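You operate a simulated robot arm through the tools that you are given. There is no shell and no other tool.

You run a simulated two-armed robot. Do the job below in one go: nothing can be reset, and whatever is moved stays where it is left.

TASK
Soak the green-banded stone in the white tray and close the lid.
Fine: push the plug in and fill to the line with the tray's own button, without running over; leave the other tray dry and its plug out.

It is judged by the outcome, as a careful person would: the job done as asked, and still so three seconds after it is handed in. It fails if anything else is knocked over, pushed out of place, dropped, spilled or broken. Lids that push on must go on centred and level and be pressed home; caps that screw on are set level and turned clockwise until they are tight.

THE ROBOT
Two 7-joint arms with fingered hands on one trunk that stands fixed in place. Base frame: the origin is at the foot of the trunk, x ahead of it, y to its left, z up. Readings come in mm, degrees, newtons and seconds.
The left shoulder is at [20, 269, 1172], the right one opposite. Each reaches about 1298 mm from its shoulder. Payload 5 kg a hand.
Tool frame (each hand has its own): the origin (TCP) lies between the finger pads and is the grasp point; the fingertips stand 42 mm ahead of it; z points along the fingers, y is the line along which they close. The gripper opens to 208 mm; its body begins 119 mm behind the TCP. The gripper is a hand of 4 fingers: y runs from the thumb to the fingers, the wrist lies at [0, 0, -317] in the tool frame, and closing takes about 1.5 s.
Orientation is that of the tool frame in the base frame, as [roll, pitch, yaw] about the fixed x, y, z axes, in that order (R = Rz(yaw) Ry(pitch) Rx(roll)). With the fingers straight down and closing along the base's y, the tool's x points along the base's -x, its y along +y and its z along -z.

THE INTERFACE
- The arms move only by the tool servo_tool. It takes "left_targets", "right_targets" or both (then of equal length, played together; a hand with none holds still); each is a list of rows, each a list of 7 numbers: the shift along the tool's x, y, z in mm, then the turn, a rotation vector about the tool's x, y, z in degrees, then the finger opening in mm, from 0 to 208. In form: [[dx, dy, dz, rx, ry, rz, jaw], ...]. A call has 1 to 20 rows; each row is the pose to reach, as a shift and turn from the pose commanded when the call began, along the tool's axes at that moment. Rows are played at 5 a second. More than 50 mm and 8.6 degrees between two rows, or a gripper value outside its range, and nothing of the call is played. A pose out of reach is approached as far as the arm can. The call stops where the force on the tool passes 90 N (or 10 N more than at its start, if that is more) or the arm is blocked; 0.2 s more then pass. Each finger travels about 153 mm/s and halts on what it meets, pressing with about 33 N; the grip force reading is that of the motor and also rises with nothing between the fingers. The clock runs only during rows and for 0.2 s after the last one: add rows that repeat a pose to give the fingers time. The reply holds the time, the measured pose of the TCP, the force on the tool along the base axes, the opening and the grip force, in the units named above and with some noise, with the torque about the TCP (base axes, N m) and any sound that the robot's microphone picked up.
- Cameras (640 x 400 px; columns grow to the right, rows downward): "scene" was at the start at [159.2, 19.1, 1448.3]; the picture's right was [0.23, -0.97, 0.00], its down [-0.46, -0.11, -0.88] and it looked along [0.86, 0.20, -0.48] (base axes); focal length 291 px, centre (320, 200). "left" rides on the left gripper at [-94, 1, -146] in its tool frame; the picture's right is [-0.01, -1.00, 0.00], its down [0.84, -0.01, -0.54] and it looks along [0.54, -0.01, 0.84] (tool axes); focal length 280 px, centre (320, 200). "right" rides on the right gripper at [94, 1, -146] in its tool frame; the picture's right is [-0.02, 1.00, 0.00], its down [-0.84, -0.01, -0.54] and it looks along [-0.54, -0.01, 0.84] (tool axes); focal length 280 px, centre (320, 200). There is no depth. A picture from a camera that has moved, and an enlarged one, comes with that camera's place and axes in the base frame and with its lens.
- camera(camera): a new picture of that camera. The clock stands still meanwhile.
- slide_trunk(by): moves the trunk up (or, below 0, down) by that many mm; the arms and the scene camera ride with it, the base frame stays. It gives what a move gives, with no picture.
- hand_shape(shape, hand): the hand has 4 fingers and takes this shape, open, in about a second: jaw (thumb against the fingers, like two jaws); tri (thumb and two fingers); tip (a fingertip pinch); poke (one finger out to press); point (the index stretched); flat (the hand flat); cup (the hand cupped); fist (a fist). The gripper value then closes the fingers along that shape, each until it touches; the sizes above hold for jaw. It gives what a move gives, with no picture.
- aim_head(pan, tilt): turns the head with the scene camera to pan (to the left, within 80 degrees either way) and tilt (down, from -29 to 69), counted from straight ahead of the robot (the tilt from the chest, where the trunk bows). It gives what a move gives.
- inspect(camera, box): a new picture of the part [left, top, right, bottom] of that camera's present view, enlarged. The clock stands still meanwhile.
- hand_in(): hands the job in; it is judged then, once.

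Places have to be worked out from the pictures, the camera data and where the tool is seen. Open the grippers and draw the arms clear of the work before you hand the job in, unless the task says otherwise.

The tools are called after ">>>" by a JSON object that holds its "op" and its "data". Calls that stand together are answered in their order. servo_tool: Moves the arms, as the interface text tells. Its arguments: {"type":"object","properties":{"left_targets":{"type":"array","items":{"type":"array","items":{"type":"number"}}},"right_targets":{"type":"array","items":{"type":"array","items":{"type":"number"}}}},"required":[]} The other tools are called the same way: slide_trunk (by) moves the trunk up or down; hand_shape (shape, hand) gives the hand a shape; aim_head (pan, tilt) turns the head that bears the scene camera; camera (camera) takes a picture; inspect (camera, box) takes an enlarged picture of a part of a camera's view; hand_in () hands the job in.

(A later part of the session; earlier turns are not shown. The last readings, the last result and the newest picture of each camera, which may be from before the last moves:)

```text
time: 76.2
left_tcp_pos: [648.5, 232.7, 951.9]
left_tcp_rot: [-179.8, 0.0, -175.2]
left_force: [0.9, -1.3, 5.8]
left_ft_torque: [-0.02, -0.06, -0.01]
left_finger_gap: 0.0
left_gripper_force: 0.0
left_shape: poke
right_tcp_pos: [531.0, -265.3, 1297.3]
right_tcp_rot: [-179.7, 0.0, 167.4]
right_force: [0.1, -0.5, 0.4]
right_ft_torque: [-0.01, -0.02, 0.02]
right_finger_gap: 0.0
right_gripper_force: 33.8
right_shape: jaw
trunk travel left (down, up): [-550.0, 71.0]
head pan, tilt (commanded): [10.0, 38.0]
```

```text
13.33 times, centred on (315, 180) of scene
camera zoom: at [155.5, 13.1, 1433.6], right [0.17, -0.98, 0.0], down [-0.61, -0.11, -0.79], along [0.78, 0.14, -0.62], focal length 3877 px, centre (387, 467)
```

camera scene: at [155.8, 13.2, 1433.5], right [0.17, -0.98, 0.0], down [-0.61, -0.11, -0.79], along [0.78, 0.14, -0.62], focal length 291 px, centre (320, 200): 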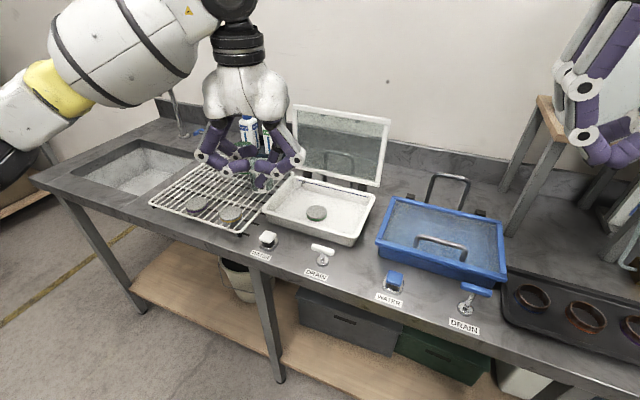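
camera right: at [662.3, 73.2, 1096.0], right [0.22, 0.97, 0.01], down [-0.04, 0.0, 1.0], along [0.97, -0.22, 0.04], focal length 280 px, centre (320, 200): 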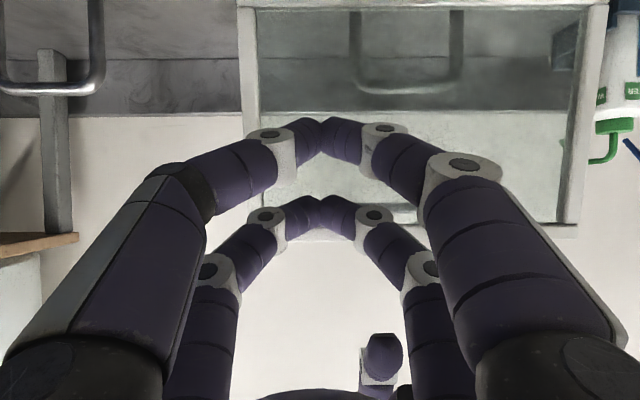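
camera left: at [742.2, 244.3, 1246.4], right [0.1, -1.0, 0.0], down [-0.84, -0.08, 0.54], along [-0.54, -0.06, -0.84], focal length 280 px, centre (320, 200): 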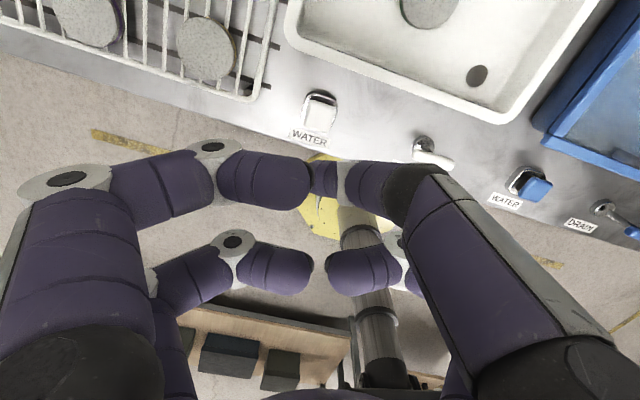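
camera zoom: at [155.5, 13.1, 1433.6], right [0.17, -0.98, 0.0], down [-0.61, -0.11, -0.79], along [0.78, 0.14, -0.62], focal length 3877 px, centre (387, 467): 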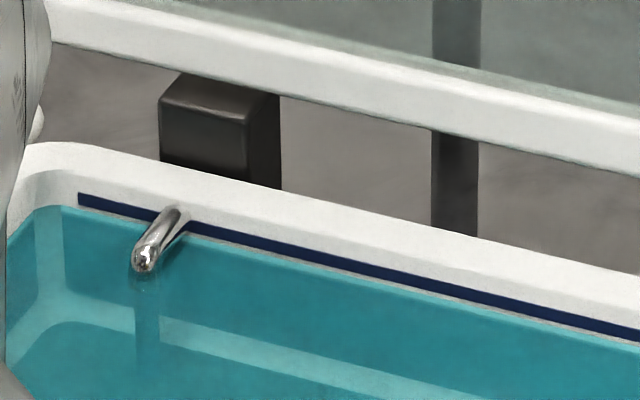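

The edge is about 4 px below the line's lower border. I'll hold 0.6 s more, then check before releasing.

>>> {"op": "servo_tool", "data": {"left_targets": [[0, 0, 0, 0, 0, 0, 0], [0, 0, 0, 0, 0, 0, 0]]}}

>>> {"op": "inspect", "data": {"camera": "scene", "box": [320, 165, 384, 205]}}

>>> {"op": "inspect", "data": {"camera": "scene", "box": [320, 175, 352, 195]}}

```text
time: 76.8
left_tcp_pos: [648.9, 232.8, 950.9]
left_tcp_rot: [-179.9, 0.0, -175.3]
left_force: [1.3, -0.4, 5.1]
left_ft_torque: [-0.02, -0.04, -0.01]
left_finger_gap: 0.3
left_gripper_force: 0.1
left_shape: poke
right_tcp_pos: [531.0, -264.9, 1297.0]
right_tcp_rot: [-179.7, 0.1, 167.4]
right_force: [-0.6, -0.1, 0.4]
right_ft_torque: [-0.02, 0.0, -0.02]
right_finger_gap: 0.2
right_gripper_force: 32.5
right_shape: jaw
trunk travel left (down, up): [-550.0, 71.0]
head pan, tilt (commanded): [10.0, 38.0]
```

```text
10.00 times, centred on (352, 185) of scene
camera zoom: at [155.5, 13.1, 1433.6], right [0.17, -0.98, 0.0], down [-0.61, -0.11, -0.79], along [0.78, 0.14, -0.62], focal length 2908 px, centre (0, 350)
```

zoom: 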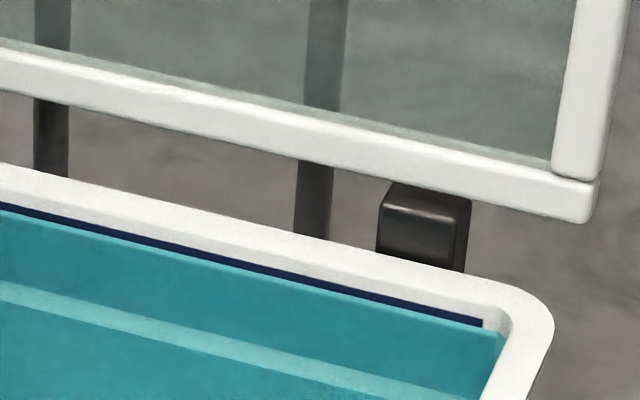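

```text
16.00 times, centred on (336, 185) of scene
camera zoom: at [155.5, 13.1, 1433.6], right [0.17, -0.98, 0.0], down [-0.61, -0.11, -0.79], along [0.78, 0.14, -0.62], focal length 4653 px, centre (64, 440)
```

zoom: 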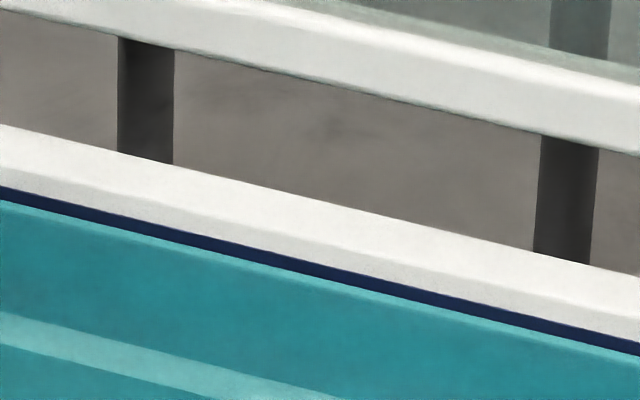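

The water has just reached the line. I'll release the button now with a quick lift.

>>> {"op": "servo_tool", "data": {"left_targets": [[0, 0, -30, 0, 0, 0, 0], [0, 0, -70, 0, 0, 0, 0]]}}

>>> {"op": "inspect", "data": {"camera": "scene", "box": [320, 165, 384, 205]}}

>>> {"op": "inspect", "data": {"camera": "scene", "box": [220, 160, 390, 270]}}

```text
time: 77.4
left_tcp_pos: [648.4, 233.9, 1021.2]
left_tcp_rot: [-179.8, -0.2, -175.3]
left_force: [0.0, -1.0, -0.6]
left_ft_torque: [0.04, -0.05, 0.02]
left_finger_gap: 0.2
left_gripper_force: 0.1
left_shape: poke
right_tcp_pos: [531.7, -265.5, 1297.1]
right_tcp_rot: [-179.8, 0.0, 167.4]
right_force: [-0.5, -0.2, 0.4]
right_ft_torque: [0.04, -0.08, 0.04]
right_finger_gap: 0.1
right_gripper_force: 33.1
right_shape: jaw
trunk travel left (down, up): [-550.0, 71.0]
head pan, tilt (commanded): [10.0, 38.0]
```

```text
10.00 times, centred on (352, 185) of scene
camera zoom: at [155.2, 12.9, 1433.7], right [0.17, -0.98, 0.0], down [-0.61, -0.11, -0.79], along [0.78, 0.14, -0.62], focal length 2908 px, centre (0, 350)
```

zoom: 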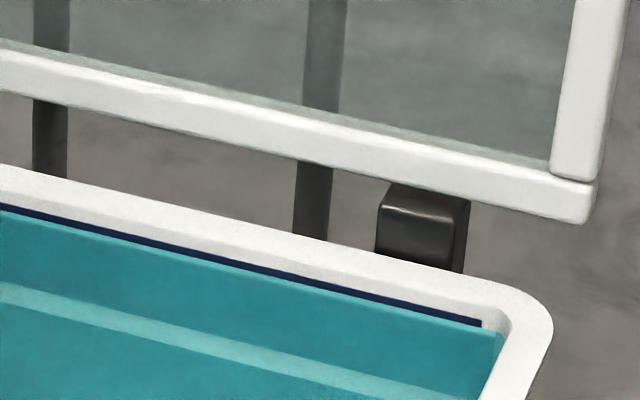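

```text
3.64 times, centred on (305, 215) of scene
camera zoom: at [155.2, 12.9, 1433.7], right [0.17, -0.98, 0.0], down [-0.61, -0.11, -0.79], along [0.78, 0.14, -0.62], focal length 1057 px, centre (374, 146)
```

zoom: 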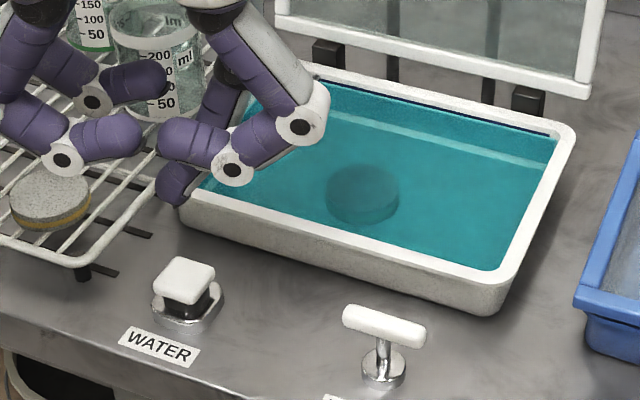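

The button popped up and the water stands at the line. I'll lift the left hand further away and check that the level stays constant.

>>> {"op": "servo_tool", "data": {"left_targets": [[0, 0, -40, 0, 0, 0, 0], [0, 0, -80, 0, 0, 0, 0], [0, 0, -120, 0, 0, 0, 0], [0, 0, -120, 0, 0, 0, 0], [0, 0, -120, 0, 0, 0, 0], [0, 0, -120, 0, 0, 0, 0]]}}

>>> {"op": "inspect", "data": {"camera": "scene", "box": [320, 175, 352, 195]}}

>>> {"op": "inspect", "data": {"camera": "scene", "box": [220, 160, 390, 270]}}

```text
time: 78.8
left_tcp_pos: [649.5, 234.9, 1141.0]
left_tcp_rot: [-179.8, 0.0, -175.3]
left_force: [0.8, -0.4, 0.1]
left_ft_torque: [0.0, 0.03, 0.02]
left_finger_gap: 0.1
left_gripper_force: 0.0
left_shape: poke
right_tcp_pos: [531.9, -264.8, 1296.5]
right_tcp_rot: [-179.7, 0.0, 167.5]
right_force: [0.1, 0.1, 0.3]
right_ft_torque: [-0.05, 0.06, 0.01]
right_finger_gap: 0.0
right_gripper_force: 33.2
right_shape: jaw
trunk travel left (down, up): [-550.0, 71.0]
head pan, tilt (commanded): [10.0, 38.0]
```

```text
16.00 times, centred on (336, 185) of scene
camera zoom: at [156.2, 13.5, 1433.4], right [0.17, -0.98, 0.0], down [-0.61, -0.11, -0.79], along [0.78, 0.14, -0.62], focal length 4653 px, centre (64, 440)
```

zoom: 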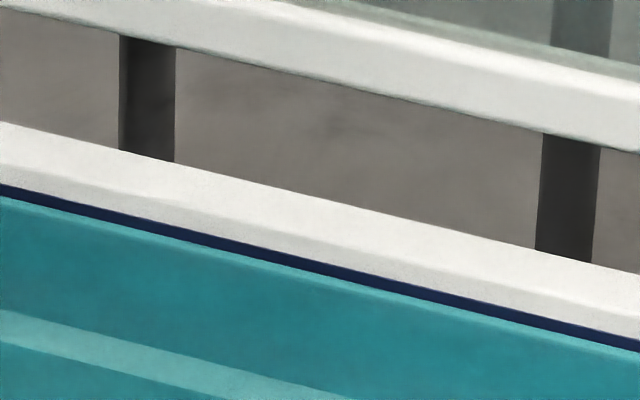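

```text
3.64 times, centred on (305, 215) of scene
camera zoom: at [156.2, 13.5, 1433.4], right [0.17, -0.98, 0.0], down [-0.61, -0.11, -0.79], along [0.78, 0.14, -0.62], focal length 1057 px, centre (374, 146)
```

zoom: 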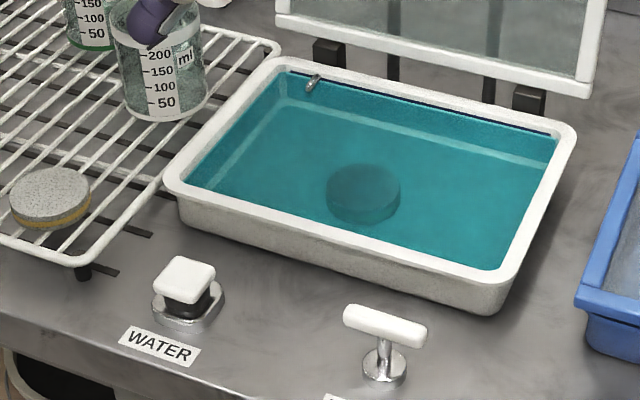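

The level holds exactly at the line, so the plug is sealing. Now to close the lid: I'll measure where its upper edge stands.

>>> {"op": "inspect", "data": {"camera": "scene", "box": [275, 90, 405, 195]}}

>>> {"op": "camera", "data": {"camera": "left"}}

>>> {"op": "camera", "data": {"camera": "right"}}

```text
3.81 times, centred on (340, 142) of scene
camera zoom: at [156.2, 13.5, 1433.4], right [0.17, -0.98, 0.0], down [-0.61, -0.11, -0.79], along [0.78, 0.14, -0.62], focal length 1108 px, centre (244, 419)
```

zoom: 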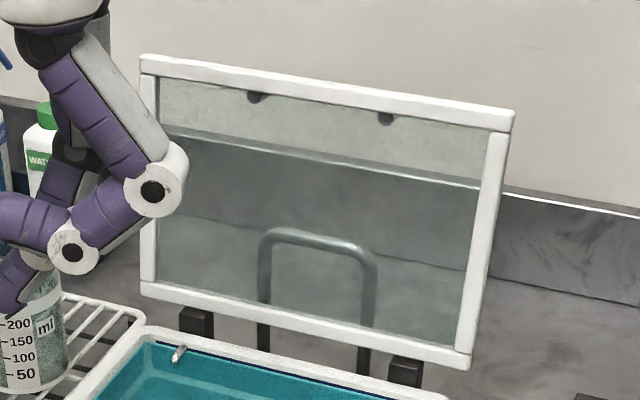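

```text
taken
camera left: at [742.4, 244.0, 1287.3], right [0.1, -1.0, 0.0], down [-0.84, -0.08, 0.54], along [-0.54, -0.06, -0.84], focal length 280 px, centre (320, 200)
```

left: 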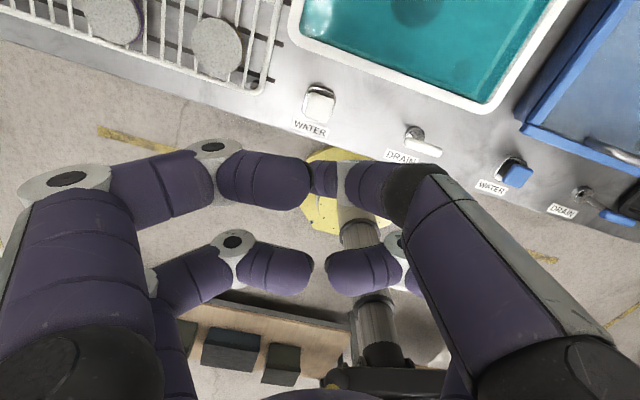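

```text
taken
camera right: at [441.9, -243.2, 1442.3], right [0.23, 0.97, -0.01], down [0.82, -0.19, 0.54], along [0.52, -0.13, -0.84], focal length 280 px, centre (320, 200)
```

right: 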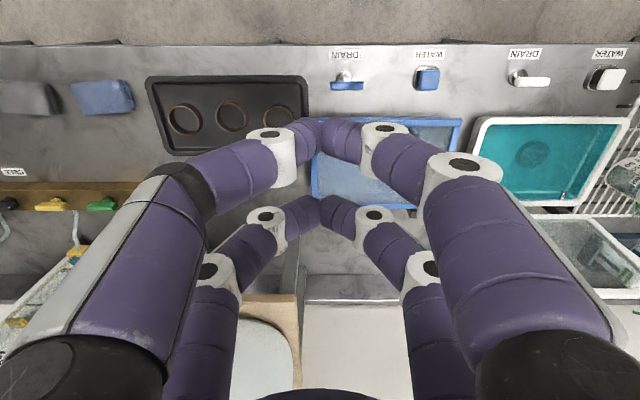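

The lid leans back only about 11°, its upper edge near e≈870 along the bench's depth, z≈1130. My plan is to straddle that edge with the left hand's open jaw beside the handle, swing the lid forward and down along its arc, and let the right hand take the handle for the last bit. First the left hand goes to jaw shape, turns and hovers above the lid's left end.

>>> {"op": "hand_shape", "data": {"hand": "left", "shape": "jaw"}}

>>> {"op": "servo_tool", "data": {"left_targets": [[0, 0, -28, 0, 0, -8, 160], [0, 0, -56, 0, 0, -16, 100], [0, 0, -88, 0, 0, -24, 60], [-41, -9.5, -88, 0, 0, -32, 60], [-81, -19, -88, 0, 0, -40, 60], [-122, -29, -88, 0, 0, -48, 60], [-162, -38, -88, 0, 0, -56, 60], [-203, -48, -88, 0, 0, -64, 60], [-243, -57, -88, 0, 0, -72, 60], [-284, -67, -88, 0, 0, -72, 60]]}}

>>> {"op": "camera", "data": {"camera": "left"}}

>>> {"op": "camera", "data": {"camera": "scene"}}

```text
time: 79.7
left_tcp_pos: [650.3, 235.1, 1141.6]
left_tcp_rot: [-179.7, 0.0, -175.3]
left_force: [0.2, 0.3, -0.4]
left_ft_torque: [0.0, -0.01, -0.03]
left_finger_gap: 207.9
left_gripper_force: 0.2
left_shape: jaw
right_tcp_pos: [532.1, -265.8, 1294.9]
right_tcp_rot: [-179.7, -0.1, 167.4]
right_force: [0.4, 0.6, -0.1]
right_ft_torque: [0.04, -0.02, 0.0]
right_finger_gap: 0.1
right_gripper_force: 33.6
right_shape: jaw
trunk travel left (down, up): [-550.0, 71.0]
head pan, tilt (commanded): [10.0, 38.0]
```

```text
time: 81.9
left_tcp_pos: [916.7, 195.1, 1228.4]
left_tcp_rot: [-180.0, -0.2, -103.3]
left_force: [0.6, 0.9, 0.6]
left_ft_torque: [-0.11, 0.06, 0.0]
left_finger_gap: 60.1
left_gripper_force: 0.1
left_shape: jaw
left hand out of reach, approached as far as the arm can: row 10
right_tcp_pos: [531.7, -266.3, 1295.8]
right_tcp_rot: [-179.9, 0.0, 167.3]
right_force: [1.7, 0.1, 0.2]
right_ft_torque: [0.02, 0.19, -0.02]
right_finger_gap: 0.0
right_gripper_force: 33.1
right_shape: jaw
trunk travel left (down, up): [-550.0, 71.0]
head pan, tilt (commanded): [10.0, 38.0]
```

```text
taken
camera left: at [936.0, 285.5, 1374.1], right [0.98, -0.22, 0.0], down [-0.18, -0.82, 0.54], along [-0.12, -0.53, -0.84], focal length 280 px, centre (320, 200)
```

left: 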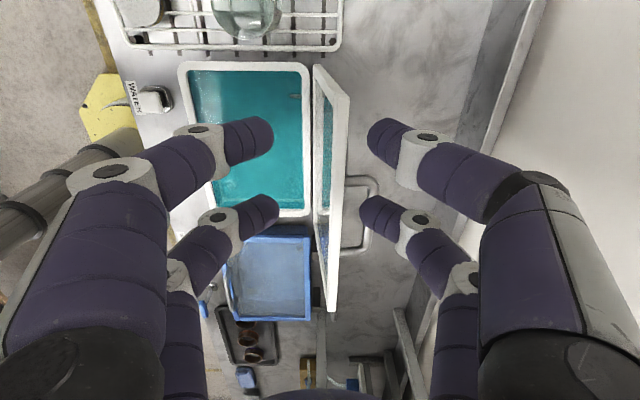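

```text
taken
camera scene: at [156.2, 13.2, 1433.5], right [0.17, -0.99, 0.0], down [-0.61, -0.11, -0.79], along [0.78, 0.14, -0.62], focal length 291 px, centre (320, 200)
```

scene: 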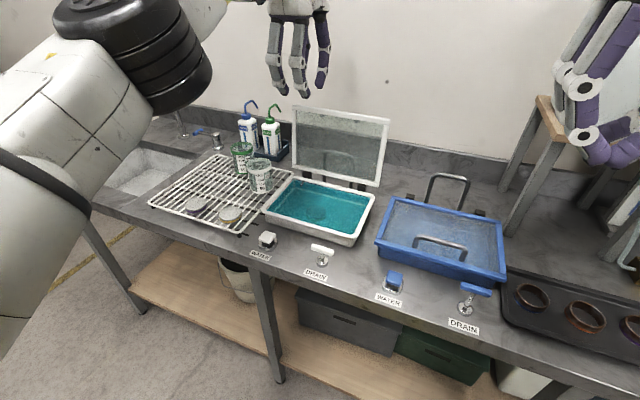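

The left hand is at the edge of its reach while upright, but the lid shows clearly below it. I'll enlarge this view to fix the lid's upper edge.

>>> {"op": "inspect", "data": {"camera": "left", "box": [260, 40, 420, 200]}}

>>> {"op": "inspect", "data": {"camera": "left", "box": [260, 180, 420, 330]}}

```text
2.50 times, centred on (340, 120) of left
camera zoom: at [936.0, 285.5, 1374.1], right [0.98, -0.22, 0.0], down [-0.18, -0.82, 0.54], along [-0.12, -0.53, -0.84], focal length 701 px, centre (270, 400)
```

zoom: 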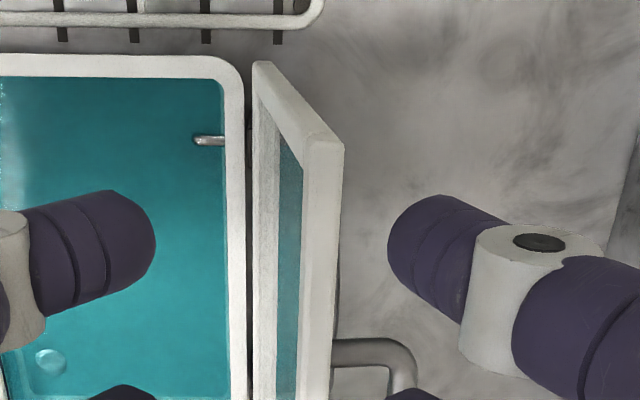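

```text
2.67 times, centred on (340, 255) of left
camera zoom: at [936.0, 285.5, 1374.1], right [0.98, -0.22, 0.0], down [-0.18, -0.82, 0.54], along [-0.12, -0.53, -0.84], focal length 748 px, centre (267, 53)
```

zoom: 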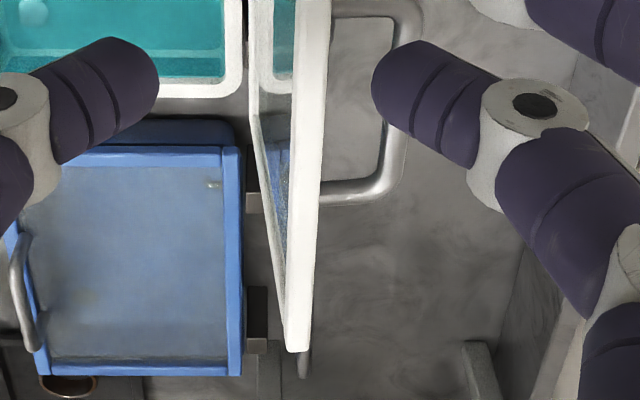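

The lid's upper edge is at depth e≈865, z≈1143, and its left end lies under my fingers clear of the handle. I'll tilt the hand 10° forward and draw back slightly, which brings it well inside its reach, and read where it ends up.

>>> {"op": "servo_tool", "data": {"left_targets": [[0, 10, 0, 5, 0, 0, 60], [0, 20, 0, 10, 0, 0, 60]]}}

>>> {"op": "camera", "data": {"camera": "left"}}

```text
time: 82.5
left_tcp_pos: [894.5, 197.9, 1229.5]
left_tcp_rot: [-169.9, -0.3, -103.3]
left_force: [-0.5, 0.8, 0.8]
left_ft_torque: [0.04, -0.08, 0.03]
left_finger_gap: 59.9
left_gripper_force: 0.1
left_shape: jaw
right_tcp_pos: [530.6, -266.0, 1296.9]
right_tcp_rot: [-179.9, 0.0, 167.5]
right_force: [-0.9, -2.8, 0.0]
right_ft_torque: [0.34, -0.19, -0.02]
right_finger_gap: 0.2
right_gripper_force: 33.1
right_shape: jaw
trunk travel left (down, up): [-550.0, 71.0]
head pan, tilt (commanded): [10.0, 38.0]
```

```text
taken
camera left: at [889.8, 295.1, 1372.7], right [0.96, -0.21, 0.18], down [-0.27, -0.8, 0.54], along [0.03, -0.56, -0.83], focal length 280 px, centre (320, 200)
```

left: 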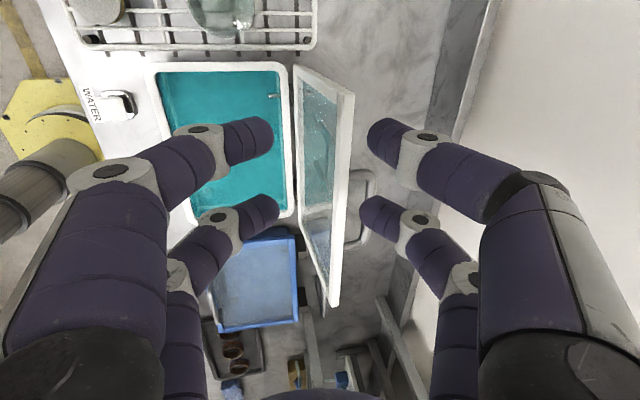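

The hand moved as expected. I'll move over the edge and lower the fingers so they straddle it, stopping when the tips are about 15 mm below the edge.

>>> {"op": "servo_tool", "data": {"left_targets": [[-3, -19, 3, 0, 0, 0, 60], [-5, -38.7, 6.8, 0, 0, 0, 60], [-5, -35.2, 26.5, 0, 0, 0, 60], [-5, -31.7, 46.2, 0, 0, 0, 60], [-5, -28.2, 65.9, 0, 0, 0, 60]]}}

>>> {"op": "camera", "data": {"camera": "left"}}

>>> {"op": "inspect", "data": {"camera": "scene", "box": [250, 60, 410, 200]}}

```text
time: 83.7
left_tcp_pos: [936.0, 197.7, 1167.2]
left_tcp_rot: [-169.9, -0.4, -103.2]
left_force: [0.9, 0.6, -0.4]
left_ft_torque: [-0.14, 0.04, -0.04]
left_finger_gap: 60.0
left_gripper_force: 0.1
left_shape: jaw
right_tcp_pos: [532.1, -264.5, 1297.3]
right_tcp_rot: [-179.7, 0.0, 167.5]
right_force: [1.0, 0.5, 0.9]
right_ft_torque: [-0.13, 0.04, 0.0]
right_finger_gap: 0.0
right_gripper_force: 33.3
right_shape: jaw
trunk travel left (down, up): [-550.0, 71.0]
head pan, tilt (commanded): [10.0, 38.0]
```

```text
taken
camera left: at [930.5, 294.9, 1309.3], right [0.96, -0.21, 0.17], down [-0.27, -0.8, 0.54], along [0.03, -0.56, -0.83], focal length 280 px, centre (320, 200)
```

left: 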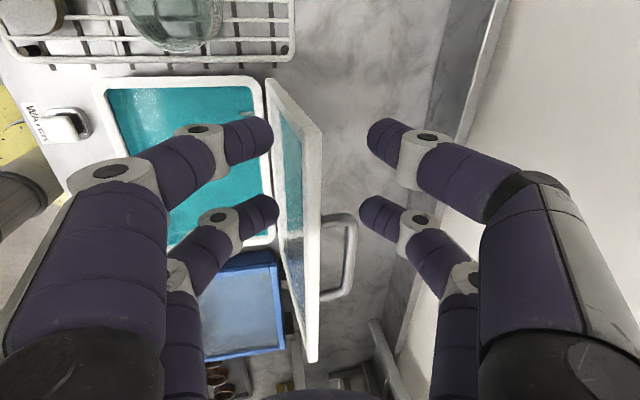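

```text
2.86 times, centred on (330, 130) of scene
camera zoom: at [156.2, 14.3, 1433.4], right [0.17, -0.98, 0.0], down [-0.61, -0.11, -0.79], along [0.78, 0.14, -0.62], focal length 831 px, centre (291, 400)
```

zoom: 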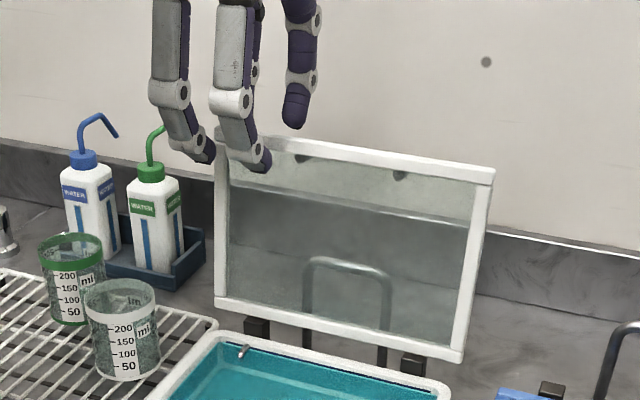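

The edge lies within the gap and the handle post clears my fingers by several mm. I'll go down the last 20 mm and then narrow the fingers to 44 mm.

>>> {"op": "servo_tool", "data": {"left_targets": [[0, 1.8, 9.8, 0, 0, 0, 60], [0, 3.5, 19.7, 0, 0, 0, 60], [0, 5, 19.7, 0, 0, 0, 52], [0, 5, 19.7, 0, 0, 0, 46], [0, 5, 19.7, 0, 0, 0, 44]]}}

>>> {"op": "camera", "data": {"camera": "left"}}

>>> {"op": "inspect", "data": {"camera": "scene", "box": [250, 60, 410, 200]}}

```text
time: 84.9
left_tcp_pos: [933.2, 196.0, 1146.7]
left_tcp_rot: [-170.0, -0.4, -103.3]
left_force: [0.0, -0.3, -0.4]
left_ft_torque: [-0.02, 0.01, -0.03]
left_finger_gap: 44.9
left_gripper_force: 0.1
left_shape: jaw
right_tcp_pos: [531.8, -266.1, 1296.9]
right_tcp_rot: [-179.7, -0.1, 167.4]
right_force: [-0.1, 0.2, 0.0]
right_ft_torque: [-0.01, 0.06, 0.04]
right_finger_gap: 0.0
right_gripper_force: 33.3
right_shape: jaw
trunk travel left (down, up): [-550.0, 71.0]
head pan, tilt (commanded): [10.0, 38.0]
```

```text
taken
camera left: at [929.0, 293.0, 1290.3], right [0.96, -0.21, 0.17], down [-0.27, -0.8, 0.54], along [0.03, -0.56, -0.83], focal length 280 px, centre (320, 200)
```

left: 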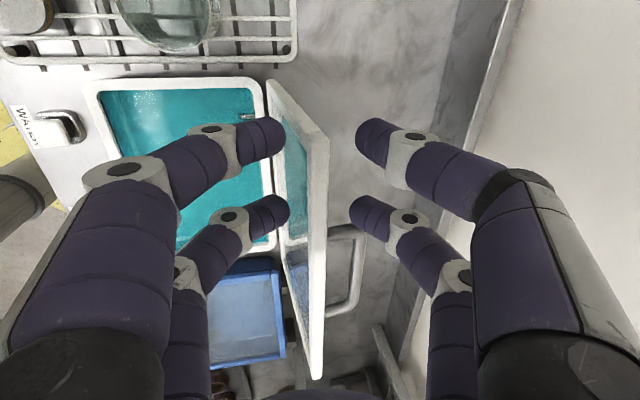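

```text
2.86 times, centred on (330, 130) of scene
camera zoom: at [155.8, 13.3, 1433.5], right [0.17, -0.98, 0.0], down [-0.61, -0.11, -0.79], along [0.78, 0.14, -0.62], focal length 831 px, centre (291, 400)
```

zoom: 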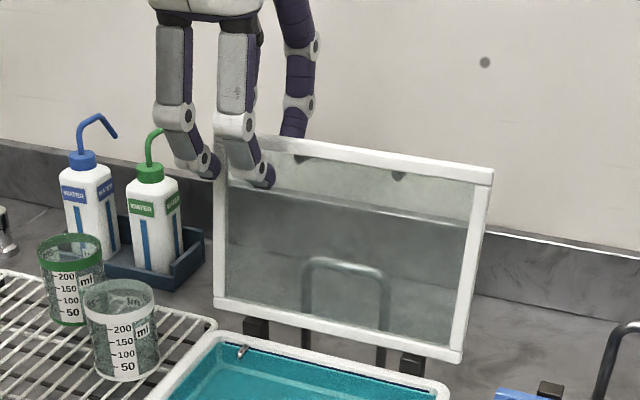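

The lid's edge sits between the finger pairs. I'll pull it gently forward, first 32 mm.

>>> {"op": "servo_tool", "data": {"left_targets": [[0, 8, -1, 0, 0, 0, 44], [0, 16, -2, 0, 0, 0, 42], [0, 24, -3, 0, 0, 0, 40], [0, 32, -3.5, 0, 0, 0, 40]]}}

>>> {"op": "camera", "data": {"camera": "left"}}

>>> {"op": "inspect", "data": {"camera": "scene", "box": [250, 60, 410, 200]}}

```text
time: 85.9
left_tcp_pos: [902.6, 202.4, 1145.2]
left_tcp_rot: [-170.0, -0.2, -103.2]
left_force: [1.6, -0.6, 1.4]
left_ft_torque: [0.01, -0.07, 0.01]
left_finger_gap: 40.7
left_gripper_force: 0.0
left_shape: jaw
right_tcp_pos: [531.6, -265.7, 1297.2]
right_tcp_rot: [-179.7, 0.0, 167.4]
right_force: [0.4, -0.4, -0.4]
right_ft_torque: [0.01, 0.0, 0.03]
right_finger_gap: 0.0
right_gripper_force: 33.2
right_shape: jaw
trunk travel left (down, up): [-550.0, 71.0]
head pan, tilt (commanded): [10.0, 38.0]
```

```text
taken
camera left: at [898.0, 300.1, 1288.2], right [0.96, -0.21, 0.17], down [-0.27, -0.8, 0.54], along [0.03, -0.56, -0.83], focal length 280 px, centre (320, 200)
```

left: 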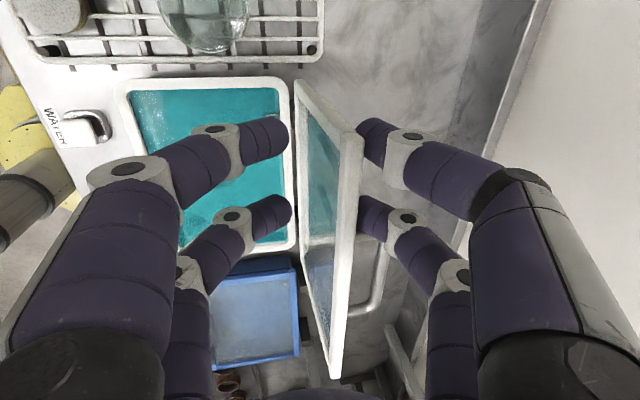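

```text
2.86 times, centred on (330, 130) of scene
camera zoom: at [155.8, 13.3, 1433.6], right [0.17, -0.98, 0.0], down [-0.61, -0.11, -0.79], along [0.78, 0.14, -0.62], focal length 831 px, centre (291, 400)
```

zoom: 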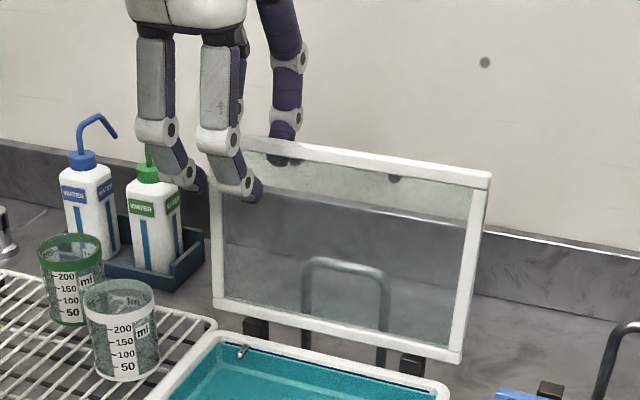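

The rear fingers now bear lightly on the lid's back. I'll pull on through vertical, narrowing the gap so the lid stays caught between the finger pairs.

>>> {"op": "servo_tool", "data": {"left_targets": [[0, 6, -1, 0, 0, 0, 38], [0, 12, -2, 0, 0, 0, 36], [0, 18, -3, 0, 0, 0, 34], [0, 24, -4, 0, 0, 0, 32], [0, 30, -5, 0, 0, 0, 32]]}}

>>> {"op": "camera", "data": {"camera": "left"}}

>>> {"op": "inspect", "data": {"camera": "scene", "box": [250, 60, 410, 200]}}

```text
time: 87.1
left_tcp_pos: [873.8, 209.4, 1142.5]
left_tcp_rot: [-170.1, -0.2, -103.3]
left_force: [0.3, 0.2, -5.4]
left_ft_torque: [0.08, 0.0, 0.07]
left_finger_gap: 15.5
left_gripper_force: 33.0
left_shape: jaw
right_tcp_pos: [532.3, -265.5, 1296.8]
right_tcp_rot: [-179.7, -0.1, 167.4]
right_force: [0.3, 1.0, 0.5]
right_ft_torque: [0.02, 0.01, -0.02]
right_finger_gap: 0.0
right_gripper_force: 33.0
right_shape: jaw
trunk travel left (down, up): [-550.0, 71.0]
head pan, tilt (commanded): [10.0, 38.0]
```

```text
taken
camera left: at [868.9, 306.8, 1286.3], right [0.96, -0.21, 0.17], down [-0.27, -0.8, 0.54], along [0.02, -0.56, -0.83], focal length 280 px, centre (320, 200)
```

left: 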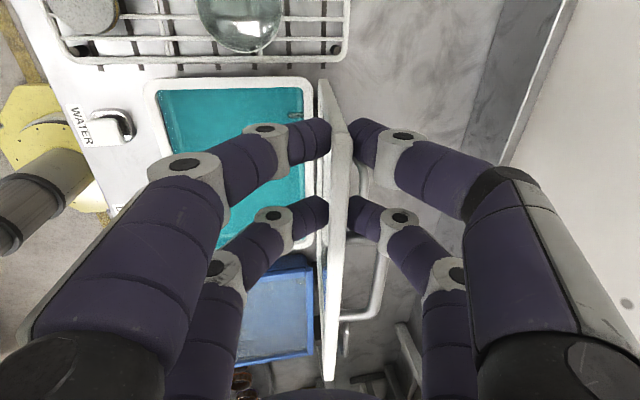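

```text
2.86 times, centred on (330, 130) of scene
camera zoom: at [156.2, 13.3, 1433.4], right [0.17, -0.98, 0.0], down [-0.61, -0.11, -0.79], along [0.78, 0.14, -0.62], focal length 831 px, centre (291, 400)
```

zoom: 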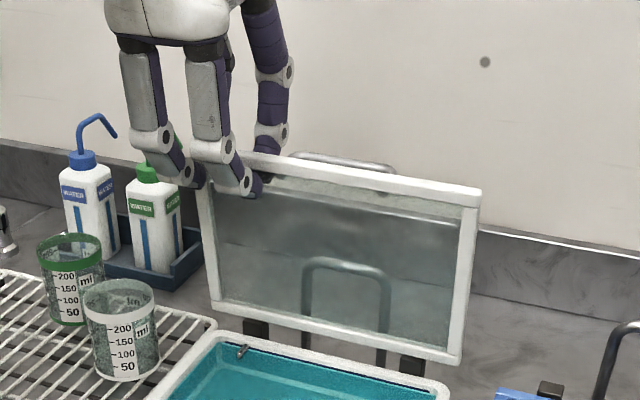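

The fingers have closed lightly on the lid's frame (gap 15.5 mm) at about 80°, holding it securely. I'll follow the hinge arc with the hand turning along with the lid, 16° first, checking forces.

>>> {"op": "servo_tool", "data": {"left_targets": [[0, 14.4, 0, 4, 0, 0, 14], [0, 28.8, 0.9, 8, 0, 0, 14], [0, 43.1, 2.8, 12, 0, 0, 14], [0, 57.2, 5.9, 16, 0, 0, 14]]}}

>>> {"op": "camera", "data": {"camera": "left"}}

>>> {"op": "inspect", "data": {"camera": "scene", "box": [230, 60, 410, 220]}}

```text
time: 88.1
left_tcp_pos: [819.9, 224.3, 1127.9]
left_tcp_rot: [-154.0, -0.2, -103.2]
left_force: [-0.1, 0.4, -0.1]
left_ft_torque: [-0.05, -0.01, -0.02]
left_finger_gap: 13.9
left_gripper_force: 0.1
left_shape: jaw
right_tcp_pos: [530.7, -264.6, 1298.1]
right_tcp_rot: [-179.7, 0.0, 167.5]
right_force: [0.6, 1.0, 0.1]
right_ft_torque: [-0.05, -0.02, -0.03]
right_finger_gap: 0.0
right_gripper_force: 33.1
right_shape: jaw
trunk travel left (down, up): [-550.0, 71.0]
head pan, tilt (commanded): [10.0, 38.0]
```

```text
taken
camera left: at [777.1, 329.1, 1258.6], right [0.88, -0.19, 0.44], down [-0.41, -0.77, 0.49], along [0.24, -0.61, -0.75], focal length 280 px, centre (320, 200)
```

left: 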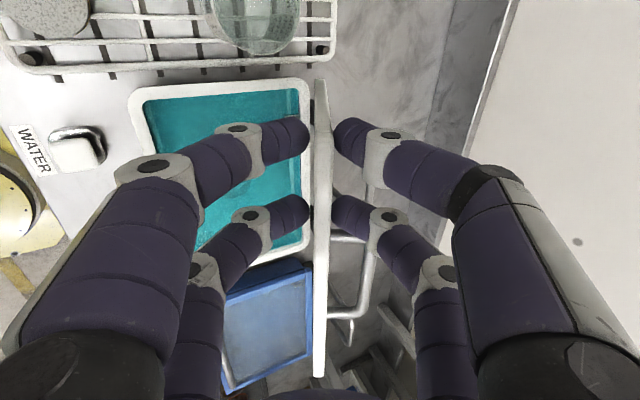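

```text
2.50 times, centred on (320, 140) of scene
camera zoom: at [155.6, 13.8, 1433.6], right [0.17, -0.98, 0.0], down [-0.61, -0.11, -0.79], along [0.78, 0.14, -0.62], focal length 727 px, centre (320, 350)
```

zoom: 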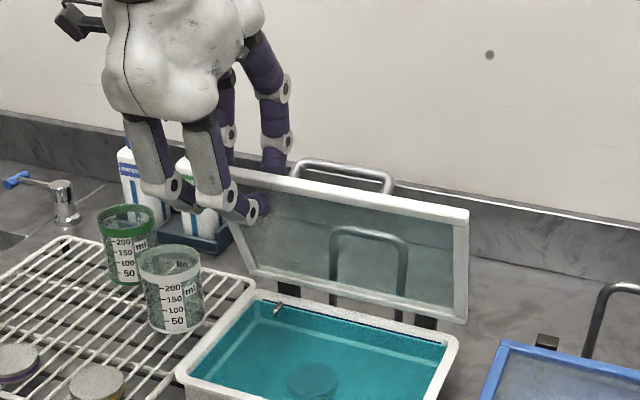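

The lid follows perfectly with no force, now at about 64°. I'll continue another 24° along the arc.

>>> {"op": "servo_tool", "data": {"left_targets": [[0, 14.4, 0, 4, 0, 0, 14], [0, 28.8, 0.9, 8, 0, 0, 14], [0, 43.1, 2.8, 12, 0, 0, 14], [0, 57.2, 5.9, 16, 0, 0, 14], [0, 71.1, 9.7, 20, 0, 0, 14], [0, 84.7, 14.6, 24, 0, 0, 14]]}}

>>> {"op": "camera", "data": {"camera": "left"}}

>>> {"op": "inspect", "data": {"camera": "scene", "box": [220, 100, 400, 260]}}

```text
time: 89.5
left_tcp_pos: [750.9, 238.7, 1078.1]
left_tcp_rot: [-129.7, -0.3, -103.2]
left_force: [0.0, 0.1, 0.2]
left_ft_torque: [-0.01, 0.07, -0.01]
left_finger_gap: 14.0
left_gripper_force: 0.1
left_shape: jaw
right_tcp_pos: [531.6, -264.1, 1296.5]
right_tcp_rot: [-179.7, 0.1, 167.5]
right_force: [-0.2, -0.2, 0.5]
right_ft_torque: [-0.05, 0.02, -0.04]
right_finger_gap: 0.0
right_gripper_force: 33.0
right_shape: jaw
trunk travel left (down, up): [-550.0, 71.0]
head pan, tilt (commanded): [10.0, 38.0]
```

```text
taken
camera left: at [661.9, 356.0, 1171.2], right [0.63, -0.13, 0.77], down [-0.59, -0.73, 0.36], along [0.51, -0.68, -0.53], focal length 280 px, centre (320, 200)
```

left: 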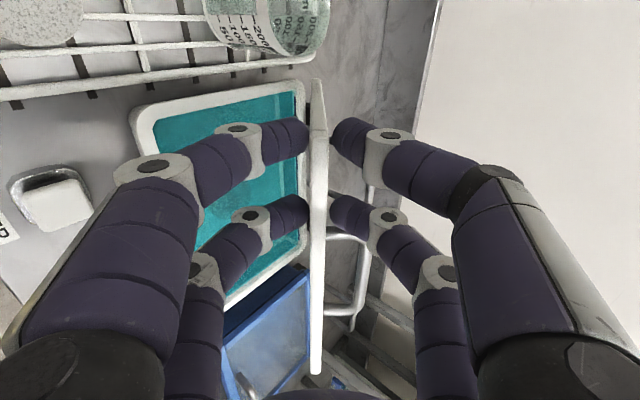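

```text
2.50 times, centred on (310, 180) of scene
camera zoom: at [155.8, 13.7, 1433.5], right [0.17, -0.98, 0.0], down [-0.61, -0.11, -0.79], along [0.78, 0.14, -0.62], focal length 727 px, centre (345, 250)
```

zoom: 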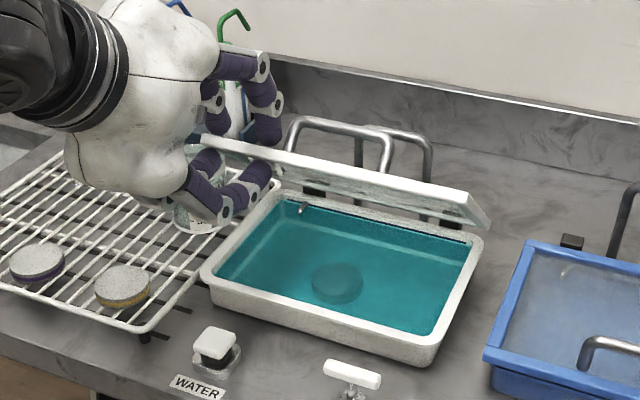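

Still no force, lid near 40°. I'll go another 16° down, which keeps my lower knuckles above the tray rim.

>>> {"op": "servo_tool", "data": {"left_targets": [[0, 14.4, 0, 4, 0, 0, 14], [0, 28.8, 0.9, 8, 0, 0, 14], [0, 43.1, 2.8, 12, 0, 0, 14], [0, 57.2, 5.9, 16, 0, 0, 14]]}}

>>> {"op": "camera", "data": {"camera": "left"}}

>>> {"op": "inspect", "data": {"camera": "scene", "box": [220, 120, 400, 270]}}

>>> {"op": "camera", "data": {"camera": "right"}}

```text
time: 90.5
left_tcp_pos: [720.6, 246.1, 1030.2]
left_tcp_rot: [-113.9, -0.3, -103.1]
left_force: [-0.4, 0.0, -1.8]
left_ft_torque: [0.02, 0.1, -0.01]
left_finger_gap: 13.9
left_gripper_force: 0.3
left_shape: jaw
right_tcp_pos: [532.1, -265.2, 1296.6]
right_tcp_rot: [-179.6, 0.0, 167.4]
right_force: [1.5, 0.3, 0.1]
right_ft_torque: [-0.03, 0.02, 0.0]
right_finger_gap: 0.0
right_gripper_force: 33.3
right_shape: jaw
trunk travel left (down, up): [-550.0, 71.0]
head pan, tilt (commanded): [10.0, 38.0]
```

```text
taken
camera left: at [609.9, 367.5, 1088.7], right [0.4, -0.07, 0.91], down [-0.67, -0.71, 0.23], along [0.63, -0.7, -0.33], focal length 280 px, centre (320, 200)
```

left: 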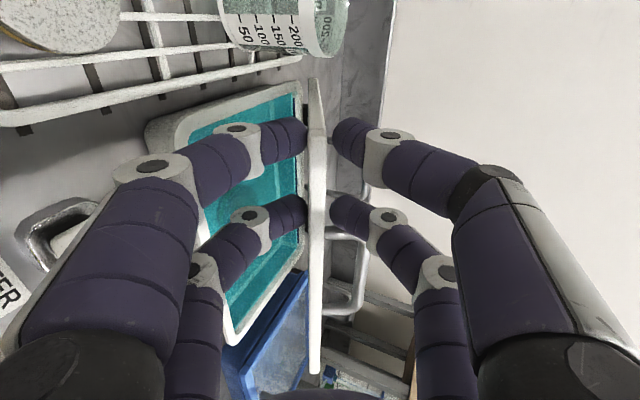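

```text
2.67 times, centred on (310, 195) of scene
camera zoom: at [155.8, 13.6, 1433.5], right [0.17, -0.98, 0.0], down [-0.61, -0.11, -0.79], along [0.78, 0.14, -0.62], focal length 775 px, centre (347, 213)
```

zoom: 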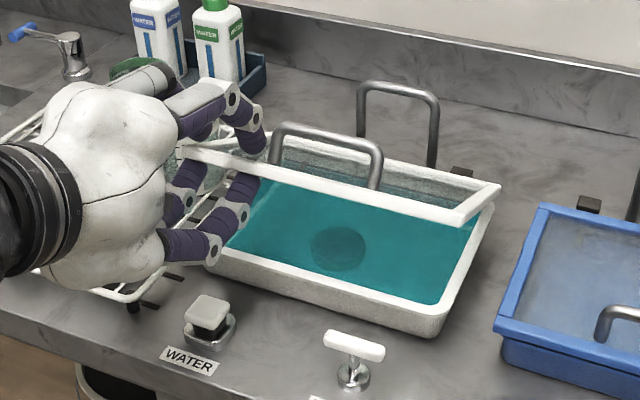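

```text
taken
camera right: at [441.4, -243.2, 1442.6], right [0.23, 0.97, 0.0], down [0.82, -0.19, 0.54], along [0.52, -0.13, -0.84], focal length 280 px, centre (320, 200)
```

right: 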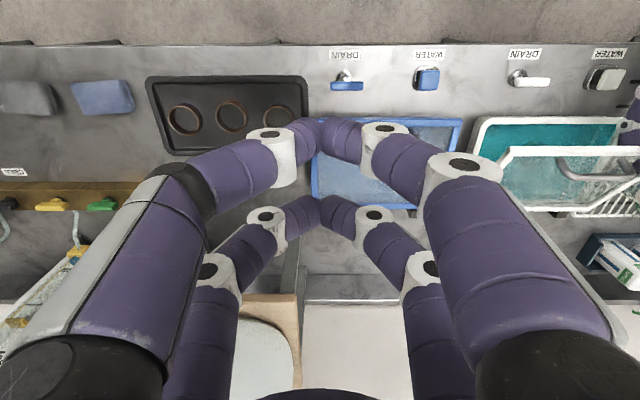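

The lid hangs steadily at about 24° in the left fingers. Now the right hand should take the handle: I'll turn it 90° where it is, opening its jaw, so it closes across the bar.

>>> {"op": "servo_tool", "data": {"right_targets": [[0, 0, 0, 0, 0, -8.2, 20], [0, 0, 0, 0, 0, -16.4, 40], [0, 0, 0, 0, 0, -24.6, 60], [0, 0, 0, 0, 0, -32.8, 60], [0, 0, 0, 0, 0, -41, 60], [0, 0, 0, 0, 0, -49.2, 60], [0, 0, 0, 0, 0, -57.4, 60], [0, 0, 0, 0, 0, -65.6, 60], [0, 0, 0, 0, 0, -73.8, 60], [0, 0, 0, 0, 0, -82, 60], [0, 0, 0, 0, 0, -90, 60]]}}

>>> {"op": "camera", "data": {"camera": "right"}}

>>> {"op": "camera", "data": {"camera": "scene"}}

```text
time: 92.9
left_tcp_pos: [718.9, 245.8, 1031.5]
left_tcp_rot: [-114.0, -0.4, -103.3]
left_force: [-1.8, 1.2, -1.4]
left_ft_torque: [0.07, 0.04, 0.02]
left_finger_gap: 13.8
left_gripper_force: 0.0
left_shape: jaw
right_tcp_pos: [531.2, -266.2, 1298.0]
right_tcp_rot: [-179.9, -0.2, -102.4]
right_force: [0.3, -0.5, -0.6]
right_ft_torque: [0.04, 0.0, -0.02]
right_finger_gap: 59.4
right_gripper_force: 0.0
right_shape: jaw
trunk travel left (down, up): [-550.0, 71.0]
head pan, tilt (commanded): [10.0, 38.0]
```

```text
taken
camera right: at [509.5, -357.1, 1443.2], right [-0.97, 0.23, 0.0], down [0.19, 0.82, 0.53], along [0.12, 0.52, -0.85], focal length 280 px, centre (320, 200)
```

right: 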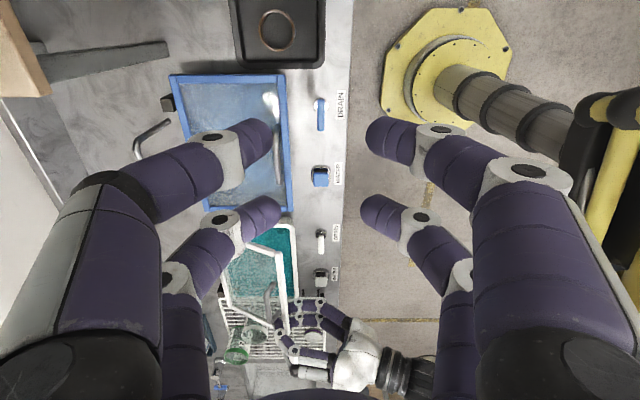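

```text
taken
camera scene: at [155.7, 13.4, 1433.5], right [0.17, -0.98, 0.0], down [-0.61, -0.11, -0.79], along [0.78, 0.14, -0.62], focal length 291 px, centre (320, 200)
```

scene: 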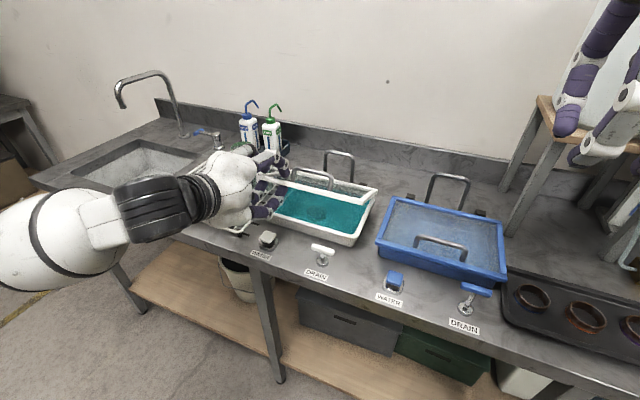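

The right hand turned fully to yaw −102°. I'll bring it over the lid's handle, staying about 100 mm above, to measure the bar from its camera.

>>> {"op": "servo_tool", "data": {"right_targets": [[-39, -10.5, 5, 0, 0, 0, 60], [-78, -21, 15, 0, 0, 0, 60], [-117, -31, 25, 0, 0, 0, 60], [-156, -42, 35, 0, 0, 0, 60], [-195, -52, 50, 0, 0, 0, 60], [-234, -63, 65, 0, 0, 0, 60], [-273, -73, 80, 0, 0, 0, 60], [-312, -84, 95, 0, 0, 0, 60], [-351, -94, 112, 0, 0, 0, 60], [-390, -104, 130, 0, 0, 0, 60], [-429, -115, 148, 0, 0, 0, 60]]}}

>>> {"op": "camera", "data": {"camera": "right"}}

>>> {"op": "inspect", "data": {"camera": "scene", "box": [220, 120, 400, 270]}}

```text
time: 95.3
left_tcp_pos: [719.9, 245.0, 1030.1]
left_tcp_rot: [-114.0, -0.2, -103.2]
left_force: [-0.6, 2.1, -1.6]
left_ft_torque: [-0.02, 0.01, -0.08]
left_finger_gap: 14.3
left_gripper_force: 0.0
left_shape: jaw
right_tcp_pos: [736.5, 128.0, 1146.0]
right_tcp_rot: [-180.0, -0.3, -102.6]
right_force: [0.4, 0.4, -0.5]
right_ft_torque: [-0.07, 0.05, -0.01]
right_finger_gap: 59.4
right_gripper_force: 0.0
right_shape: jaw
trunk travel left (down, up): [-550.0, 71.0]
head pan, tilt (commanded): [10.0, 38.0]
```

```text
taken
camera right: at [715.3, 37.2, 1292.1], right [-0.97, 0.23, 0.0], down [0.2, 0.82, 0.53], along [0.12, 0.52, -0.85], focal length 280 px, centre (320, 200)
```

right: 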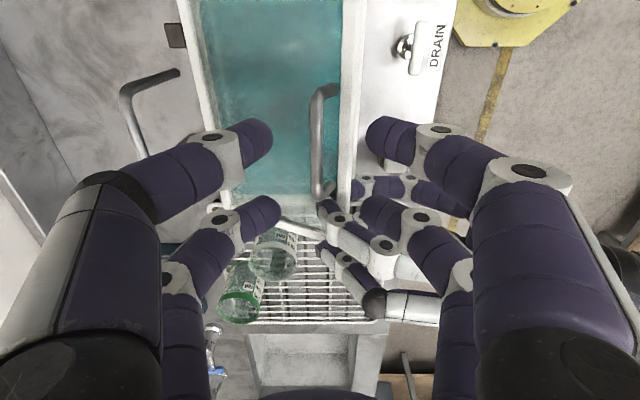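

```text
2.67 times, centred on (310, 195) of scene
camera zoom: at [156.1, 14.3, 1433.4], right [0.17, -0.98, 0.0], down [-0.61, -0.11, -0.79], along [0.78, 0.14, -0.62], focal length 775 px, centre (347, 213)
```

zoom: 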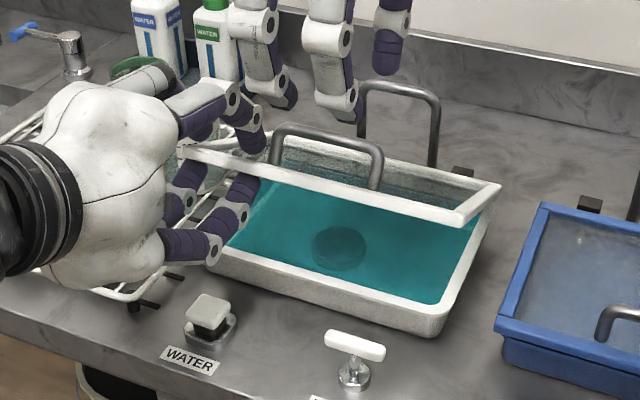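

Both views put the bar at (740, 132, 1048), almost exactly under the right hand, and the left fingers stay clear to the side. I'll descend around the bar, narrow the jaw, and look before gripping.

>>> {"op": "servo_tool", "data": {"right_targets": [[0, -1.5, 25, 0, 0, 0, 52], [0, -1.5, 50, 0, 0, 0, 50], [0, -1.5, 64, 0, 0, 0, 50], [0, -1.5, 71, 0, 0, 0, 50], [0, -1.5, 71, 0, 0, 0, 36], [0, -1.5, 71, 0, 0, 0, 28], [0, -1.5, 71, 0, 0, 0, 28]]}}

>>> {"op": "camera", "data": {"camera": "right"}}

>>> {"op": "inspect", "data": {"camera": "scene", "box": [250, 140, 390, 240]}}

```text
time: 96.9
left_tcp_pos: [720.6, 245.9, 1030.9]
left_tcp_rot: [-114.0, -0.3, -103.3]
left_force: [-0.9, 0.5, -1.5]
left_ft_torque: [0.05, 0.04, 0.0]
left_finger_gap: 14.2
left_gripper_force: 0.1
left_shape: jaw
right_tcp_pos: [735.7, 126.7, 1076.4]
right_tcp_rot: [180.0, -0.3, -102.6]
right_force: [0.4, -0.1, 0.1]
right_ft_torque: [0.0, 0.03, -0.04]
right_finger_gap: 28.7
right_gripper_force: 0.0
right_shape: jaw
trunk travel left (down, up): [-550.0, 71.0]
head pan, tilt (commanded): [10.0, 38.0]
```

```text
taken
camera right: at [715.8, 35.5, 1222.0], right [-0.97, 0.23, 0.0], down [0.2, 0.82, 0.53], along [0.12, 0.52, -0.85], focal length 280 px, centre (320, 200)
```

right: 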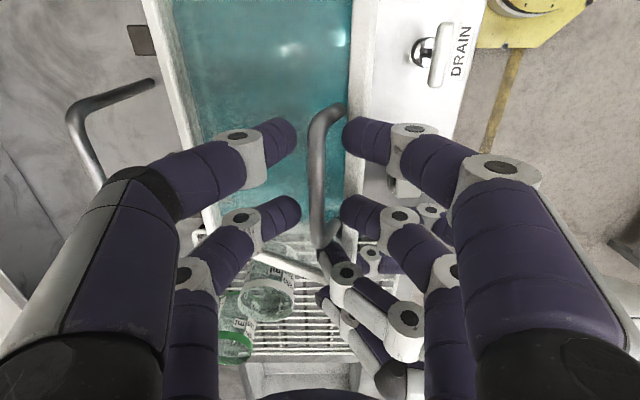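

```text
4.00 times, centred on (320, 190) of scene
camera zoom: at [155.8, 13.3, 1433.5], right [0.17, -0.98, 0.0], down [-0.61, -0.11, -0.79], along [0.78, 0.14, -0.62], focal length 1163 px, centre (320, 240)
```

zoom: 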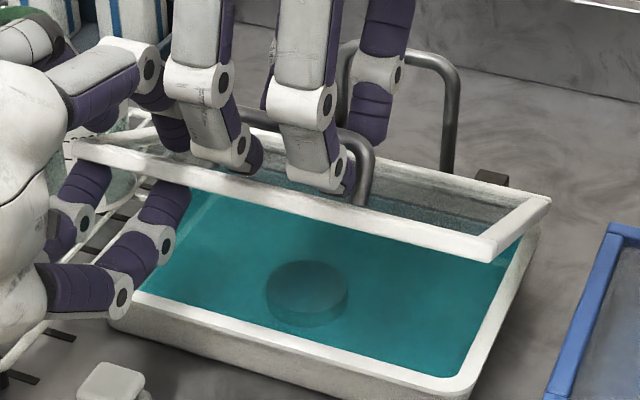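

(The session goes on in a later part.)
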